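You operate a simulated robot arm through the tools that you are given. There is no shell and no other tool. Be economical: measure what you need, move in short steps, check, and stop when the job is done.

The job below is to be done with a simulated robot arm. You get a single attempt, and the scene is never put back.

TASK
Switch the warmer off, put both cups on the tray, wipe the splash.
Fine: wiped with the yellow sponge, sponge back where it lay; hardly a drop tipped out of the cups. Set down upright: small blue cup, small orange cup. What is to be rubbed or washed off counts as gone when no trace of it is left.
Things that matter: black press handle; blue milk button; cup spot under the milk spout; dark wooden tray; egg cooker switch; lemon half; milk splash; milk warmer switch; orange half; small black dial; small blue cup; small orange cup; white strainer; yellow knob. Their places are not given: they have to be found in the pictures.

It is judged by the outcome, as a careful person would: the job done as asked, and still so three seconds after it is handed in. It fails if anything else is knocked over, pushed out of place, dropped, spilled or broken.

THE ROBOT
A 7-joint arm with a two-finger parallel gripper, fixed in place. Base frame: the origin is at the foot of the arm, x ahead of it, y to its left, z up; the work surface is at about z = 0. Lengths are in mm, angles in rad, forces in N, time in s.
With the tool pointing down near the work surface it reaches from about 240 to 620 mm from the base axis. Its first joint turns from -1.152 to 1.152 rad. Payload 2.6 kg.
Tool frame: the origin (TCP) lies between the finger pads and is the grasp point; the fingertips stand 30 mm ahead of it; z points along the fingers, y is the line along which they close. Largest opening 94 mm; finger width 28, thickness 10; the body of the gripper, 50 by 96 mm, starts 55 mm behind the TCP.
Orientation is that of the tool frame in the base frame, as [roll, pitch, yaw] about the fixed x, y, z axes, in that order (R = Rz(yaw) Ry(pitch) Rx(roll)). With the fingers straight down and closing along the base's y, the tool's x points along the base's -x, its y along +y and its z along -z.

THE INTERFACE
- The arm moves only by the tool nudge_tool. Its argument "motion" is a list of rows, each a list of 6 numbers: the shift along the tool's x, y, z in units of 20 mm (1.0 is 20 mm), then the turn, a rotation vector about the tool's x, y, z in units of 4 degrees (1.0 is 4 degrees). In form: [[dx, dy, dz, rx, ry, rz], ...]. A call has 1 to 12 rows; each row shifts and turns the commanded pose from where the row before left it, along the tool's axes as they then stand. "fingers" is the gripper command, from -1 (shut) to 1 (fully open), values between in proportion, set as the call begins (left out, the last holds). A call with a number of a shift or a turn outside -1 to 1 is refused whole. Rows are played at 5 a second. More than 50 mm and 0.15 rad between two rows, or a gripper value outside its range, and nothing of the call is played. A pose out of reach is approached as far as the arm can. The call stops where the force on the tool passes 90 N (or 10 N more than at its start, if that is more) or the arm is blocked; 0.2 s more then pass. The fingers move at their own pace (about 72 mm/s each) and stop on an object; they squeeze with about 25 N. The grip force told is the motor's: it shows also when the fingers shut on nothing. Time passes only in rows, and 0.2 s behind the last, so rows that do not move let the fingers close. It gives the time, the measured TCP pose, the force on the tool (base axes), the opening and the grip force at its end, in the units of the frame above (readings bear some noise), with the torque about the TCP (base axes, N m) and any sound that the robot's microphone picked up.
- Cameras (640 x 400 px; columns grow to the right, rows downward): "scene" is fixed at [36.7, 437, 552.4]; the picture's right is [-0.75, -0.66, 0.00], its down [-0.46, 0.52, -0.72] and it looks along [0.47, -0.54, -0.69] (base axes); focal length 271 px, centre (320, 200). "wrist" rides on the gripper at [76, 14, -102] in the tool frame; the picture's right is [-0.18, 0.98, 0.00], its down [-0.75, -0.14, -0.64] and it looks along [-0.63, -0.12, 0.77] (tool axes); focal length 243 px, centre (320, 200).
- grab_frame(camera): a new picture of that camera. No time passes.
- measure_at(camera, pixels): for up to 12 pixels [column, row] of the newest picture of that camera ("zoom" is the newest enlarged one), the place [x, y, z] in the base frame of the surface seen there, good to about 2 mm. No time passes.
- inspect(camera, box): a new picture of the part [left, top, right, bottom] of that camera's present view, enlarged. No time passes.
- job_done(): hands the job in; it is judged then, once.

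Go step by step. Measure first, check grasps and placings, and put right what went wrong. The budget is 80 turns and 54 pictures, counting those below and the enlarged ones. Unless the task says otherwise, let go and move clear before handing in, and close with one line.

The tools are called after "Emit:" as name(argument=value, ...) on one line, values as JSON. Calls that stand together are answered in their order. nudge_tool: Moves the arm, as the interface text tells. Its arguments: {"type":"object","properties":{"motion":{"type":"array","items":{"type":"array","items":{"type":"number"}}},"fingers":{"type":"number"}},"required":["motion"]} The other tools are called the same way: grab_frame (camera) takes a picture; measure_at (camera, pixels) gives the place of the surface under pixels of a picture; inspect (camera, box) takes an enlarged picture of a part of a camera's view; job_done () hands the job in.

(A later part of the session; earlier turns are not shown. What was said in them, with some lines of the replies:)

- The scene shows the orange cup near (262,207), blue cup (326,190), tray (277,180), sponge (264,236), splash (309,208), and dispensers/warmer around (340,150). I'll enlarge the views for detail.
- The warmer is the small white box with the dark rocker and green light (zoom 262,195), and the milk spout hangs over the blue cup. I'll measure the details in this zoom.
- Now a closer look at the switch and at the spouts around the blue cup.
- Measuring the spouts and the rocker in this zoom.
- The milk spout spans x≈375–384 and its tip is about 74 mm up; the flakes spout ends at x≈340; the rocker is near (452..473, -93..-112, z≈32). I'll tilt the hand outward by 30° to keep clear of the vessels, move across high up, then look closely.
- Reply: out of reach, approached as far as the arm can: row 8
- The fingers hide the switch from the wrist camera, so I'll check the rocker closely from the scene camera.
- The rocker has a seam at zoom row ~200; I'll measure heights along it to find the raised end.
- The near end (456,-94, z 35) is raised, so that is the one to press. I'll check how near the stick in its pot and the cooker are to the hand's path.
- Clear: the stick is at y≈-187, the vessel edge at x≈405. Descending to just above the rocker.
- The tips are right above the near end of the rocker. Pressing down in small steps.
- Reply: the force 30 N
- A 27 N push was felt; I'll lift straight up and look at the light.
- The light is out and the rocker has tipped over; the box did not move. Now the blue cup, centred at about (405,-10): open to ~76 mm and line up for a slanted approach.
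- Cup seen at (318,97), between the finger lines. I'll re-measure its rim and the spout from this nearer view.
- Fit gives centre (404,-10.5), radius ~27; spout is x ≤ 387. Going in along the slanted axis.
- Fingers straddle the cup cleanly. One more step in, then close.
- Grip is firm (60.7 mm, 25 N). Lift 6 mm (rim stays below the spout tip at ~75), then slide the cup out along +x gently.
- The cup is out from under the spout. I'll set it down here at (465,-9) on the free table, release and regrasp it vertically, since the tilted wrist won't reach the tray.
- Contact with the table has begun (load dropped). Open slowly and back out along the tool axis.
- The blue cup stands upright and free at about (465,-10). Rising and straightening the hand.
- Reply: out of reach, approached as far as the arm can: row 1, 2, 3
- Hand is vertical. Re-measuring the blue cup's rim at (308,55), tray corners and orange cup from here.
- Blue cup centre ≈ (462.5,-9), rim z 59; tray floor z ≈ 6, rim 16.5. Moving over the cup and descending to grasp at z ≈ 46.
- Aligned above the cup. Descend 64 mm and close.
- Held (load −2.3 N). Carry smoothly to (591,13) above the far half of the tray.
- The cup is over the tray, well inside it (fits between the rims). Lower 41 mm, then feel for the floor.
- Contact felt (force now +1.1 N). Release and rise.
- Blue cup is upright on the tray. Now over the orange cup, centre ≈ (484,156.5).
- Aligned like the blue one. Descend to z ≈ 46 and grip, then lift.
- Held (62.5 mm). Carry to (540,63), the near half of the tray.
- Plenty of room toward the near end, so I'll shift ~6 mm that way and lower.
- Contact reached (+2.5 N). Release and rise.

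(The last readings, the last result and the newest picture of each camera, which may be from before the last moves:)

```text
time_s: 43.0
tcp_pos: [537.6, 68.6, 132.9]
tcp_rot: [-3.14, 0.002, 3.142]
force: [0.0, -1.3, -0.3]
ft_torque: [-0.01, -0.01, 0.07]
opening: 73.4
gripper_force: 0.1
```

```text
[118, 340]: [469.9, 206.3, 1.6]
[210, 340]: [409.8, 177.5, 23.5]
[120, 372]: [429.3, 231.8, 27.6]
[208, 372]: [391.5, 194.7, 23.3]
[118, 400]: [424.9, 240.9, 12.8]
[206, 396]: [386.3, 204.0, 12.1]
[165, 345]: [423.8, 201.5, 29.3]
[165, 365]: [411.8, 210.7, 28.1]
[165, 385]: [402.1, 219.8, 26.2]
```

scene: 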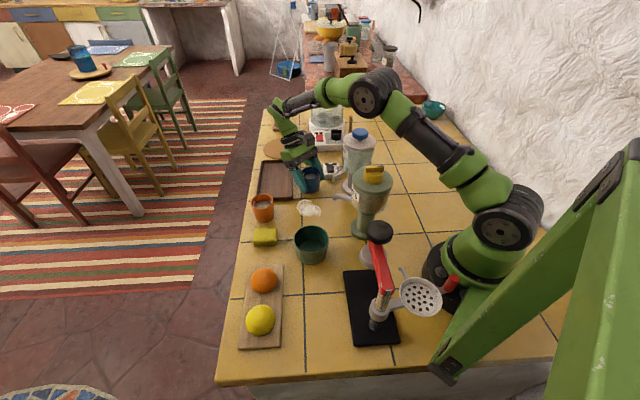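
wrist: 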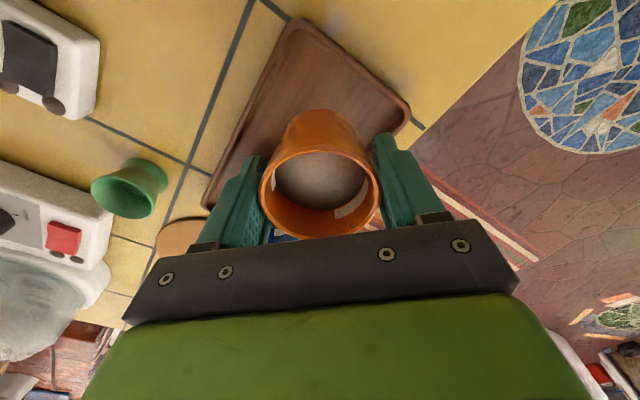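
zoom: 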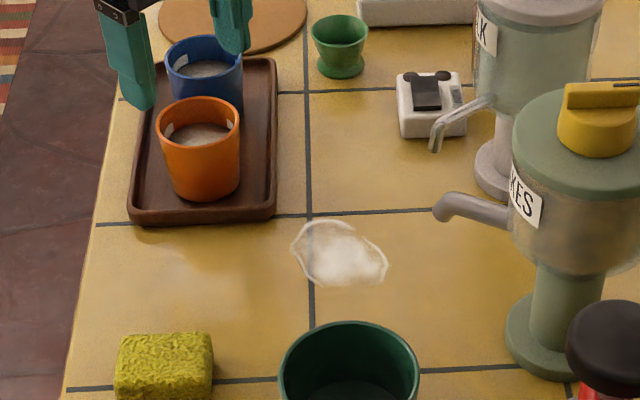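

Both cups stand upright on the tray. Next the sponge, near (412,207), turned ~43°; I'll move over it and rotate the hand so the fingers close across its short side.

Emit:
nudge_tool(motion=[[0, 0, -0.9, 0, 0, 0], [0.9, 0.98, 0, 0, 0, 0], [0.9, 0.98, 0, 0, 0, 0], [0.9, 0.98, 0, 0, 0, 0], [0.9, 0.98, 0, 0, 0, 0], [0.9, 0.98, 0, 0, 0, 0], [0.9, 0.98, 0, 0, 0, 0], [0.85, 0.98, 0, 0, 0, 0]], fingers=0.4)

Emit:
nudge_tool(motion=[[0, 0, 0, 0, 0, -0.98], [0, 0, 0, 0, 0, -0.98], [0, 0, 0, 0, 0, -0.98], [0, 0, 0, 0, 0, -0.98], [0, 0, 0, 0, 0, -0.98], [0, 0, 0, 0, 0, -0.98], [0, 0, 0, 0, 0, -0.98], [0, 0, 0, 0, 0, -0.98], [0, 0, 0, 0, 0, -0.98], [0, 0, 0, 0, 0, -0.98], [0, 0, 0, 0, 0, -0.98]])

Emit:
grab_frame(camera="wrist")

Emit:
grab_frame(camera="scene")

```text
time_s: 44.8
tcp_pos: [412.7, 206.8, 150.2]
tcp_rot: [-3.141, 0.0, -3.141]
force: [-0.1, 0.5, -0.7]
ft_torque: [-0.01, -0.01, 0.0]
opening: 65.8
gripper_force: 0.1
```

```text
time_s: 47.2
tcp_pos: [410.9, 205.4, 149.0]
tcp_rot: [3.14, -0.001, -2.388]
force: [0.1, 0.2, -0.3]
ft_torque: [0.01, -0.02, -0.01]
opening: 65.9
gripper_force: 0.1
```

```text
22 pictures are left
```

wrist: 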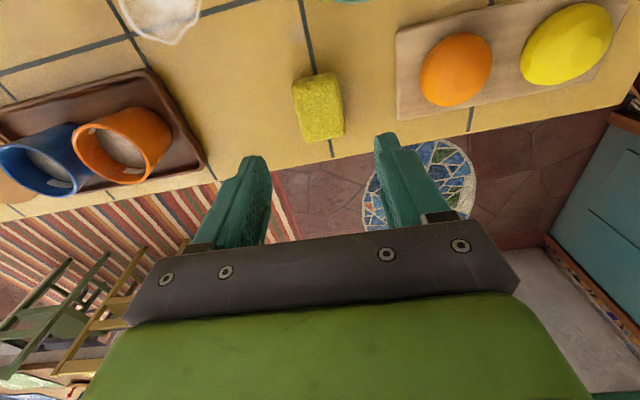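

```text
21 pictures are left
```

scene: 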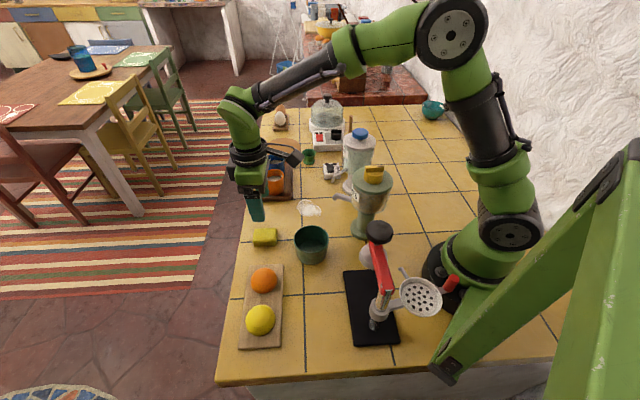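

Measuring sponge top corners, splash outline and green bowl.

Emit:
measure_at(camera="wrist", pixels=[[294, 86], [335, 76], [341, 128], [304, 138], [318, 108], [345, 112], [303, 141], [293, 100]])

Emit:
inspect(camera="scene", box=[272, 185, 352, 235])

Emit:
measure_at(camera="zoom", pixels=[[200, 150], [215, 120], [265, 115], [330, 145], [390, 190], [385, 235], [340, 245], [240, 240], [200, 190], [310, 335], [185, 395], [450, 380]])

```text
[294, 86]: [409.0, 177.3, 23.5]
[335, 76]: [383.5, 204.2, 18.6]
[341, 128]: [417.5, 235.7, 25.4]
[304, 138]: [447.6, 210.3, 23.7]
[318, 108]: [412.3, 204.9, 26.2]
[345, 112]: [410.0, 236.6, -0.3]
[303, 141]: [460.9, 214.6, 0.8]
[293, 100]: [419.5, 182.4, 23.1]
```

```text
8.00 times, centred on (312, 210) of scene
```

zoom: 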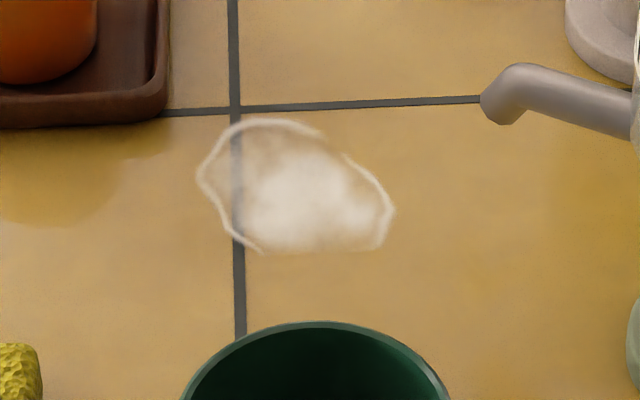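

```text
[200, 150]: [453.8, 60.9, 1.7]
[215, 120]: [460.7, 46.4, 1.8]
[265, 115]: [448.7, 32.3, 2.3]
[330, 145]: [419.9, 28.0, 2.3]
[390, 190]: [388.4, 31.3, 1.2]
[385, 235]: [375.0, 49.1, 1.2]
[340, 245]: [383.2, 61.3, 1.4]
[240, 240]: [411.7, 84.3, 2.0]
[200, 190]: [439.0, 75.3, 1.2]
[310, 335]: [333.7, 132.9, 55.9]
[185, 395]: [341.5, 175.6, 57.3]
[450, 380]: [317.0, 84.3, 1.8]
```

Sponge centre ≈ (414,207), top z ≈ 26; splash spans x 372–458, y 27–86. Descend to z ≈ 39 and grip the sponge.

Emit:
nudge_tool(motion=[[-0.11, -0.06, 0.9, 0, 0, 0], [0, 0, 0.9, 0, 0, 0], [0, 0, 0.9, 0, 0, 0], [0, 0, 0.9, 0, 0, 0], [0, 0, 0.9, 0, 0, 0], [0, 0, 0.95, 0, 0, 0], [0, 0, 0, 0, 0, 0]])

Emit:
inspect(camera="scene", box=[208, 185, 336, 265])

```text
time_s: 48.8
tcp_pos: [414.7, 208.7, 40.0]
tcp_rot: [3.141, 0.0, -2.388]
force: [0.5, -0.5, 0.4]
ft_torque: [-0.02, 0.02, -0.01]
opening: 65.8
gripper_force: 0.1
```

```text
5.00 times, centred on (272, 225) of scene
```

zoom: 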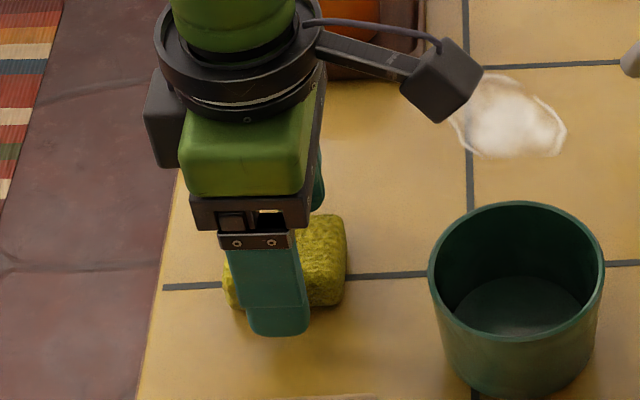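

Fingers straddle the sponge. Close and lift 20 mm.

Emit:
nudge_tool(motion=[[0, 0, 0, 0, 0, 0], [0, 0, 0, 0, 0, 0], [0, 0, 0, 0, 0, 0], [0, 0, 0, 0, 0, 0]], fingers=-1)

Emit:
nudge_tool(motion=[[0, 0, -0.4, 0, 0, 0], [0, 0, -0.8, 0, 0, 0], [0, 0, -0.8, 0, 0, 0]])

Emit:
grab_frame(camera="wrist")

Emit:
inspect(camera="scene", box=[208, 165, 336, 245])

```text
time_s: 49.8
tcp_pos: [414.3, 208.0, 40.7]
tcp_rot: [-3.141, 0.001, -2.389]
force: [-0.1, -0.7, 0.1]
ft_torque: [0.0, 0.0, 0.01]
opening: 43.1
gripper_force: 24.9
```

```text
time_s: 50.6
tcp_pos: [413.3, 206.5, 80.0]
tcp_rot: [-3.141, -0.001, -2.388]
force: [0.2, -0.7, 0.6]
ft_torque: [0.0, 0.02, 0.02]
opening: 42.6
gripper_force: 25.1
```

```text
18 pictures are left
```

wrist: 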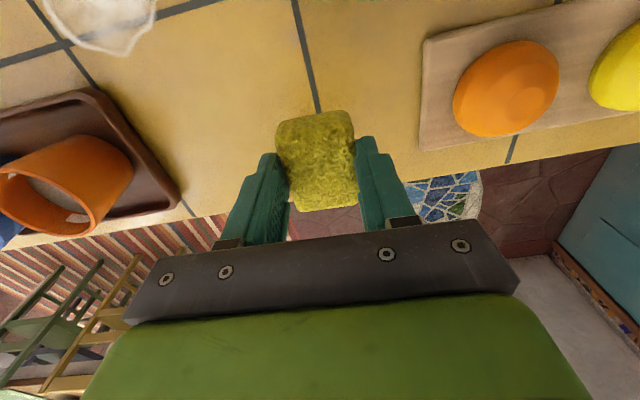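

```text
5.00 times, centred on (272, 205) of scene
```

zoom: 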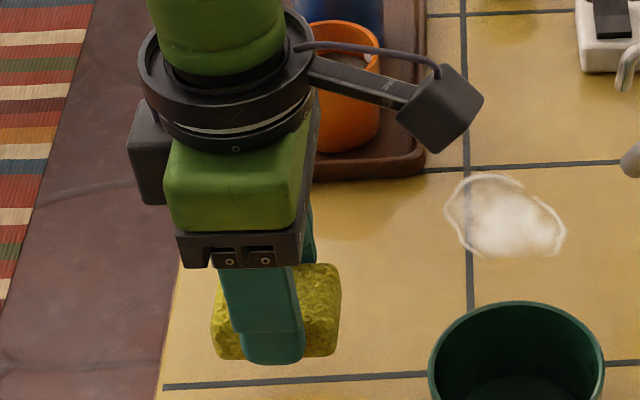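

Sponge held. Before going to the splash I check how close the press handle, bowl and flakes vessel are to the camera's path.

Emit:
grab_frame(camera="scene")

Emit:
measure_at(camera="scene", pixels=[[378, 232], [366, 230], [378, 222], [380, 260], [353, 185], [352, 195], [372, 178], [345, 146], [360, 132], [311, 262], [328, 240], [366, 258]])

```text
16 pictures are left
```

scene: 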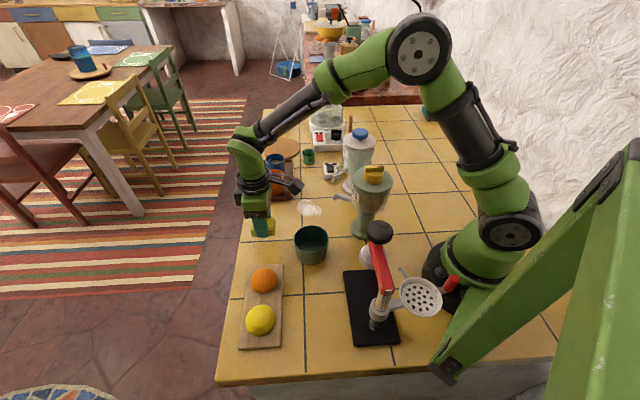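

```text
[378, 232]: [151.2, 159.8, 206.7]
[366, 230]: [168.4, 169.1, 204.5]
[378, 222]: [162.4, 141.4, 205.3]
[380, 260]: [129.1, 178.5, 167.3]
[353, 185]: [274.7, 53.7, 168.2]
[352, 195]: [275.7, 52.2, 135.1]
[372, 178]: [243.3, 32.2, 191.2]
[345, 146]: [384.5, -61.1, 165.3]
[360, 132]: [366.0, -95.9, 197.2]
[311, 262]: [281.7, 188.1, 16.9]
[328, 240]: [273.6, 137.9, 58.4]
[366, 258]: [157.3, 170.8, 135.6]
```

All clear: press is far off, flakes vessel radius ~41 around (250,20). Carry the sponge over the splash edge, 20 mm up.

Emit:
nudge_tool(motion=[[0.76, -0.8, 0, 0, 0, 0], [0.76, -0.8, 0, 0, 0, 0], [0.76, -0.8, 0.2, 0, 0, 0], [0.76, -0.8, 0.3, 0, 0, 0], [0.76, -0.8, 0.3, 0, 0, 0], [0.75, -0.8, 0.2, 0, 0, 0]])

Emit:
inspect(camera="scene", box=[240, 125, 400, 225])

```text
time_s: 52.0
tcp_pos: [413.1, 74.7, 61.3]
tcp_rot: [-3.141, -0.002, -2.389]
force: [1.1, -0.6, -0.4]
ft_torque: [-0.02, -0.01, 0.01]
opening: 42.8
gripper_force: 25.0
```

```text
4.00 times, centred on (320, 175) of scene
```

zoom: 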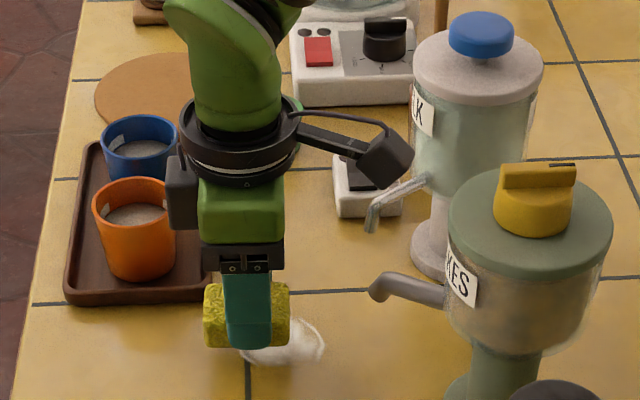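

Sponge is above the splash. Lower until it presses lightly.

Emit:
nudge_tool(motion=[[0, 0, 0.5, 0, 0, 0], [0, 0, 0.5, 0, 0, 0], [0, 0, 0.1, 0, 0, 0]])

```text
time_s: 52.8
tcp_pos: [414.8, 74.6, 40.7]
tcp_rot: [-3.141, 0.0, -2.39]
force: [-7.1, -3.3, 18.8]
ft_torque: [-0.05, 0.27, 0.02]
opening: 42.9
gripper_force: 25.2
```

Pressing with ~19 N. First strokes across the splash.

Emit:
nudge_tool(motion=[[0, -0.46, 0, 0, 0, 0], [0, -0.46, 0, 0, 0, 0], [0, -0.46, 0, 0, 0, 0], [0, -0.46, 0, 0, 0, 0], [0, -0.46, 0, 0, 0, 0], [0.6, 0, 0, 0, 0, 0], [0, 0.46, 0, 0, 0, 0], [0, 0.46, 0, 0, 0, 0], [0, 0.46, 0, 0, 0, 0], [0, 0.46, 0, 0, 0, 0], [0, 0.46, 0, 0, 0, 0]])

Emit:
nudge_tool(motion=[[0.6, 0, 0, 0, 0, 0], [0, -0.46, 0, 0, 0, 0], [0, -0.46, 0, 0, 0, 0], [0, -0.46, 0, 0, 0, 0], [0, -0.46, 0, 0, 0, 0], [0, -0.46, 0, 0, 0, 0]])

Emit:
grab_frame(camera="wrist")

Emit:
inspect(camera="scene", box=[240, 145, 400, 245])

```text
time_s: 55.2
tcp_pos: [405.0, 65.8, 37.9]
tcp_rot: [-3.14, 0.001, -2.388]
force: [1.1, -2.5, 3.6]
ft_torque: [-0.06, -0.03, 0.01]
opening: 46.1
gripper_force: 25.1
```

```text
time_s: 56.6
tcp_pos: [426.5, 24.9, 37.2]
tcp_rot: [3.141, 0.0, -2.389]
force: [-0.1, 0.0, -0.2]
ft_torque: [0.0, -0.02, -0.02]
opening: 45.8
gripper_force: 25.2
```

```text
14 pictures are left
```

wrist: 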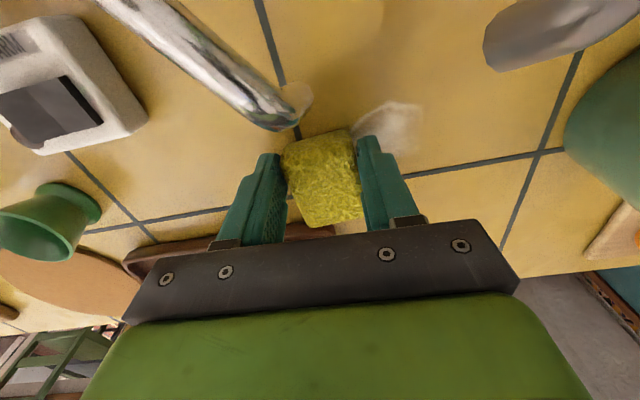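

```text
4.00 times, centred on (320, 195) of scene
```

zoom: 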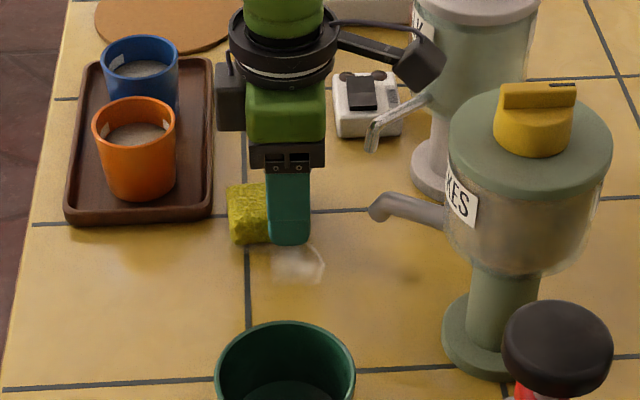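

Most is wiped; a remnant is left at zoom (300,262), and the sponge has slid a little in the grip. Measuring both.

Emit:
measure_at(camera="zoom", pixels=[[275, 255], [325, 262], [300, 262], [300, 283], [318, 280], [275, 275], [322, 245]])

Emit:
measure_at(camera="wrist", pixels=[[284, 152], [348, 132], [362, 215], [305, 225], [320, 180], [385, 115], [418, 110], [415, 145], [370, 130], [292, 100], [265, 120]])

```text
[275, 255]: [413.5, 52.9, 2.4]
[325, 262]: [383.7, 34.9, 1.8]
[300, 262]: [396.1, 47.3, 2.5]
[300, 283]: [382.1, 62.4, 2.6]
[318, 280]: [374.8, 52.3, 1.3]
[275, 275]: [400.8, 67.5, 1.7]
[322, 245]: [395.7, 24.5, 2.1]
```

```text
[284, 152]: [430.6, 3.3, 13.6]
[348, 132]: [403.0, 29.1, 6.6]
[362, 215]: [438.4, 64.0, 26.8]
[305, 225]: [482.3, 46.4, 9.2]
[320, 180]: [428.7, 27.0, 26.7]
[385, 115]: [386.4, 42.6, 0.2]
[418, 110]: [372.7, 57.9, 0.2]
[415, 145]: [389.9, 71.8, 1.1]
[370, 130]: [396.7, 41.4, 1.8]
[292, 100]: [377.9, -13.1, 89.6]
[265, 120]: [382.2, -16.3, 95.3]
```

The remnant lies at u-side x≈373–400, y≈35–70. Press ~1.2 mm deeper and sweep over it, staying clear of the flakes vessel.

Emit:
nudge_tool(motion=[[0.2, 0, 0.06, 0, 0, 0], [0, 0.47, 0, 0, 0, 0], [0, 0.47, 0, 0, 0, 0], [0, 0.47, 0, 0, 0, 0], [0, 0.47, 0, 0, 0, 0], [0, 0.47, 0, 0, 0, 0], [0.3, 0, 0.02, 0, 0, 0], [0, -0.4, 0, 0, 0, 0], [0, -0.4, 0, 0, 0, 0], [0, 0.4, 0, 0, 0, 0], [0, 0.4, 0, 0, 0, 0]])

Emit:
inspect(camera="scene", box=[240, 145, 400, 245])

```text
time_s: 59.0
tcp_pos: [389.1, 51.4, 37.4]
tcp_rot: [-3.138, 0.001, -2.389]
force: [4.5, -4.0, 11.5]
ft_torque: [-0.2, -0.14, 0.01]
opening: 43.3
gripper_force: 24.8
```

```text
4.00 times, centred on (320, 195) of scene
```

zoom: 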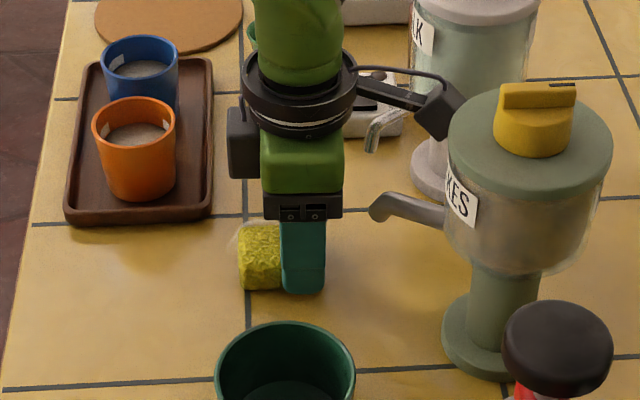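

Remnant here is covered; a faint trace shows at zoom (238,240). Sweep back across that side, then lift to look.

Emit:
nudge_tool(motion=[[0, -0.45, 0, 0, 0, 0], [0, -0.45, 0, 0, 0, 0], [-0.6, 0.2, 0, 0, 0, 0], [-0.6, 0.2, 0, 0, 0, 0], [0, -0.45, 0, 0, 0, 0], [0, -0.45, 0, 0, 0, 0], [0, -0.2, 0, 0, 0, 0], [0, 0.4, 0, 0, 0, 0], [0, 0.4, 0, 0, 0, 0], [0, 0.4, 0, 0, 0, 0]])

Emit:
nudge_tool(motion=[[0, 0, -0.6, 0, 0, 0], [-0.9, 0.8, -0.7, 0, 0, 0], [-0.9, 0.8, -0.7, 0, 0, 0], [-0.9, 0.8, 0, 0, 0, 0], [-0.9, 0.8, 0, 0, 0, 0]])

Emit:
inspect(camera="scene", box=[264, 175, 376, 245])

Emit:
grab_frame(camera="wrist")

```text
time_s: 61.2
tcp_pos: [411.6, 58.6, 36.4]
tcp_rot: [-3.134, 0.004, -2.391]
force: [6.3, -8.5, 21.4]
ft_torque: [-0.09, -0.23, -0.04]
opening: 42.9
gripper_force: 24.8
```

```text
time_s: 62.4
tcp_pos: [419.6, 158.3, 77.4]
tcp_rot: [-3.141, -0.003, -2.39]
force: [-0.5, -0.6, -1.1]
ft_torque: [0.0, -0.03, 0.03]
opening: 43.0
gripper_force: 24.7
```

```text
5.71 times, centred on (320, 210) of scene
```

zoom: 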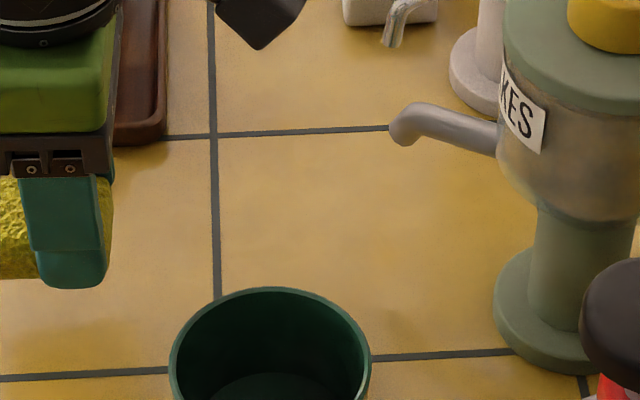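

```text
10 pictures are left
```

wrist: 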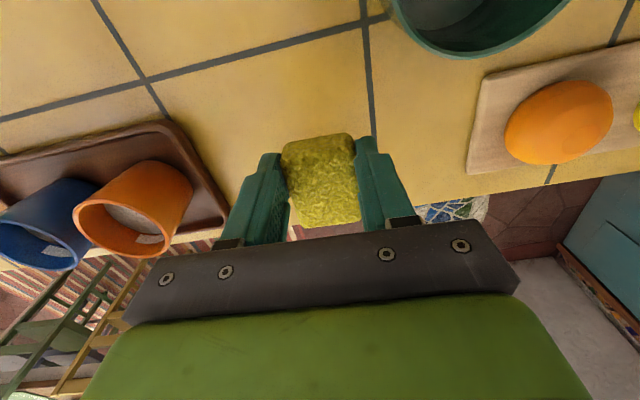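

The splash is gone: tiles are clean in the scene zoom (180–400, 120–290). Now find the sponge's offset in the grip before putting it back.

Emit:
measure_at(camera="wrist", pixels=[[286, 152], [347, 138], [358, 210], [302, 220], [320, 180], [300, 160], [340, 200], [345, 150], [308, 212]])

```text
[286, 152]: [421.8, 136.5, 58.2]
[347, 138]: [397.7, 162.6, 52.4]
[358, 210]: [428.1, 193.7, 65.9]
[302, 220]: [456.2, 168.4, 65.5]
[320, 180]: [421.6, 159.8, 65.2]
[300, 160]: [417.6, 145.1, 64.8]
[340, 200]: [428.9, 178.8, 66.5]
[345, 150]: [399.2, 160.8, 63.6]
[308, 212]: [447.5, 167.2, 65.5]
```

Sponge centre is (426,165), turned ~2.4°. Shift by (−11.6,+41.5), turn back slightly, and lower.

Emit:
nudge_tool(motion=[[-0.33, 0.64, 0, 0, 0, 0.3], [-0.33, 0.64, 0, 0, 0, 0.3], [-0.34, 0.63, 0, 0, 0, 0], [0, 0, 0.6, 0, 0, 0], [0, 0, 0.6, 0, 0, 0], [0, 0, 0.5, 0, 0, 0], [0, 0, 0.12, 0, 0, 0], [0, 0, 0.08, 0, 0, 0]])

Emit:
grab_frame(camera="wrist")

Emit:
measure_at(camera="wrist", pixels=[[286, 152], [347, 138], [358, 210], [302, 220], [320, 180]])

```text
time_s: 64.2
tcp_pos: [408.9, 199.6, 40.2]
tcp_rot: [3.141, 0.001, -2.432]
force: [0.3, 0.1, -0.7]
ft_torque: [-0.01, -0.02, -0.03]
opening: 42.9
gripper_force: 25.2
```

```text
9 pictures are left
```

wrist: 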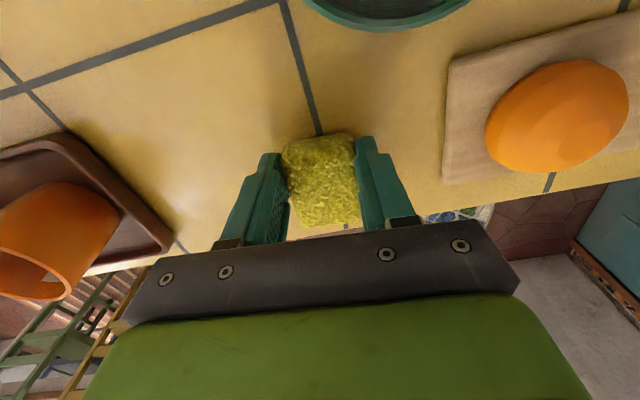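

```text
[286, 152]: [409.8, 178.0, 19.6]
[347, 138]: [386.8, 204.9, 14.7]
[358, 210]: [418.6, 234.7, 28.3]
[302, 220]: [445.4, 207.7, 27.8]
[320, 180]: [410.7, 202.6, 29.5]
```

Sponge centre now (415,206), matching where it lay. Lower the last ~3 mm, feeling for contact.

Emit:
nudge_tool(motion=[[0, 0, 0.07, 0, 0, 0], [0, 0, 0.05, 0, 0, 0]])

```text
time_s: 64.8
tcp_pos: [408.4, 200.0, 36.4]
tcp_rot: [-3.141, -0.001, -2.432]
force: [-0.6, 0.0, -0.2]
ft_torque: [0.0, 0.02, -0.02]
opening: 42.9
gripper_force: 25.5
```

Emit:
nudge_tool(motion=[[0, 0, 0.05, 0, 0, 0], [0, 0, 0, 0, 0, 0]])

```text
time_s: 65.4
tcp_pos: [409.5, 199.0, 37.1]
tcp_rot: [-3.142, 0.001, -2.429]
force: [-3.9, -2.9, 14.8]
ft_torque: [-0.06, 0.08, -0.02]
opening: 43.0
gripper_force: 25.1
```

The sponge is now on the table (14.8 N). Ease up a touch, release and rise clear.

Emit:
nudge_tool(motion=[[0, 0, -0.03, 0, 0, 0], [0, 0, 0, 0, 0, 0]])

Emit:
nudge_tool(motion=[[0, 0, 0, 0, 0, 0], [0, 0, 0, 0, 0, 0], [0, 0, -0.5, 0, 0, 0], [0, 0, -0.9, 0, 0, 0], [0, 0, -0.9, 0, 0, 0], [0, 0, -0.9, 0, 0, 0], [0, 0, -0.9, 0, 0, 0], [0, 0, -0.9, 0, 0, 0], [0, 0, -0.9, 0, 0, 0], [0, 0, -0.9, 0, 0, 0]], fingers=0.4)

Emit:
grab_frame(camera="scene")

Emit:
inspect(camera="scene", box=[232, 150, 376, 240])

Emit:
grab_frame(camera="wrist")

```text
time_s: 66.0
tcp_pos: [408.8, 199.7, 37.6]
tcp_rot: [-3.139, 0.002, -2.43]
force: [-1.0, -1.1, 14.2]
ft_torque: [0.0, -0.03, -0.03]
opening: 42.5
gripper_force: 25.2
```

```text
time_s: 68.2
tcp_pos: [408.5, 199.4, 170.2]
tcp_rot: [-3.141, 0.001, -2.43]
force: [-0.8, -0.8, 0.4]
ft_torque: [0.0, -0.02, -0.01]
opening: 65.4
gripper_force: 0.1
```

```text
8 pictures are left
```

scene: 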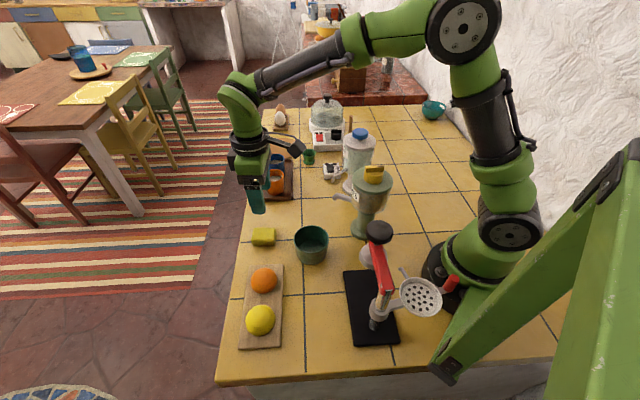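

```text
4.44 times, centred on (304, 195) of scene
```

zoom: 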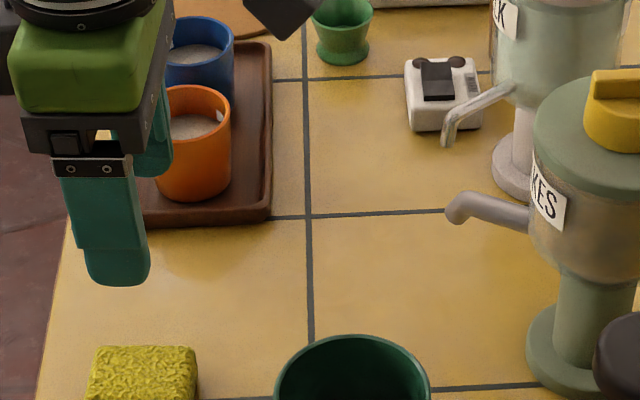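

```text
6 pictures are left
```

wrist: 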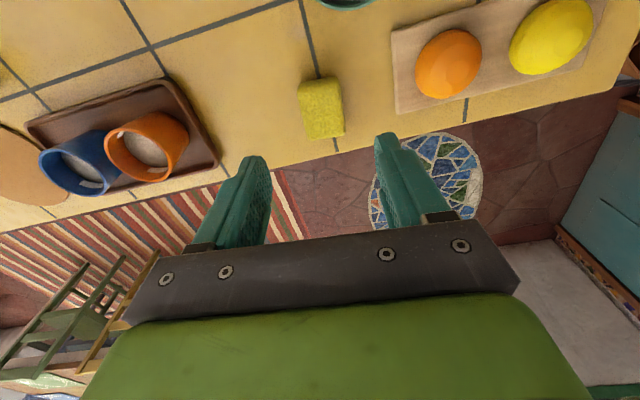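

Everything looks right: cups upright on the tray, light out, sponge back. One last close look at the wiped tiles for any trace.

Emit:
inspect(camera="scene", box=[280, 190, 344, 230])

Emit:
measure_at(camera="wrist", pixels=[[299, 87], [338, 80], [343, 128], [308, 135]])

```text
10.00 times, centred on (312, 210) of scene
```

zoom: 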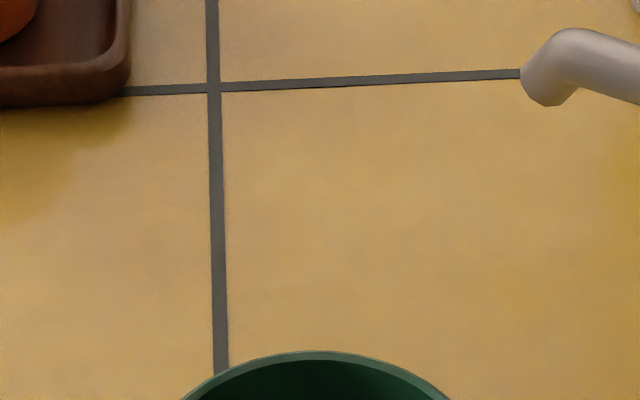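

```text
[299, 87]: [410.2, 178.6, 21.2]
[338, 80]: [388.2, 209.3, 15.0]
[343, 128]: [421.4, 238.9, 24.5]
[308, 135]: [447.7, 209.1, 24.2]
```

The tiles are clean and the sponge's corners are within a few mm of where they were; the hand is clear. Handing in.

Emit:
job_done()

```text
The job is handed in.
```

The warmer is off, both cups stand upright on the tray, and the splash is wiped with no trace left. The sponge is back within a few millimetres of where it lay. I saw no milk spilled.
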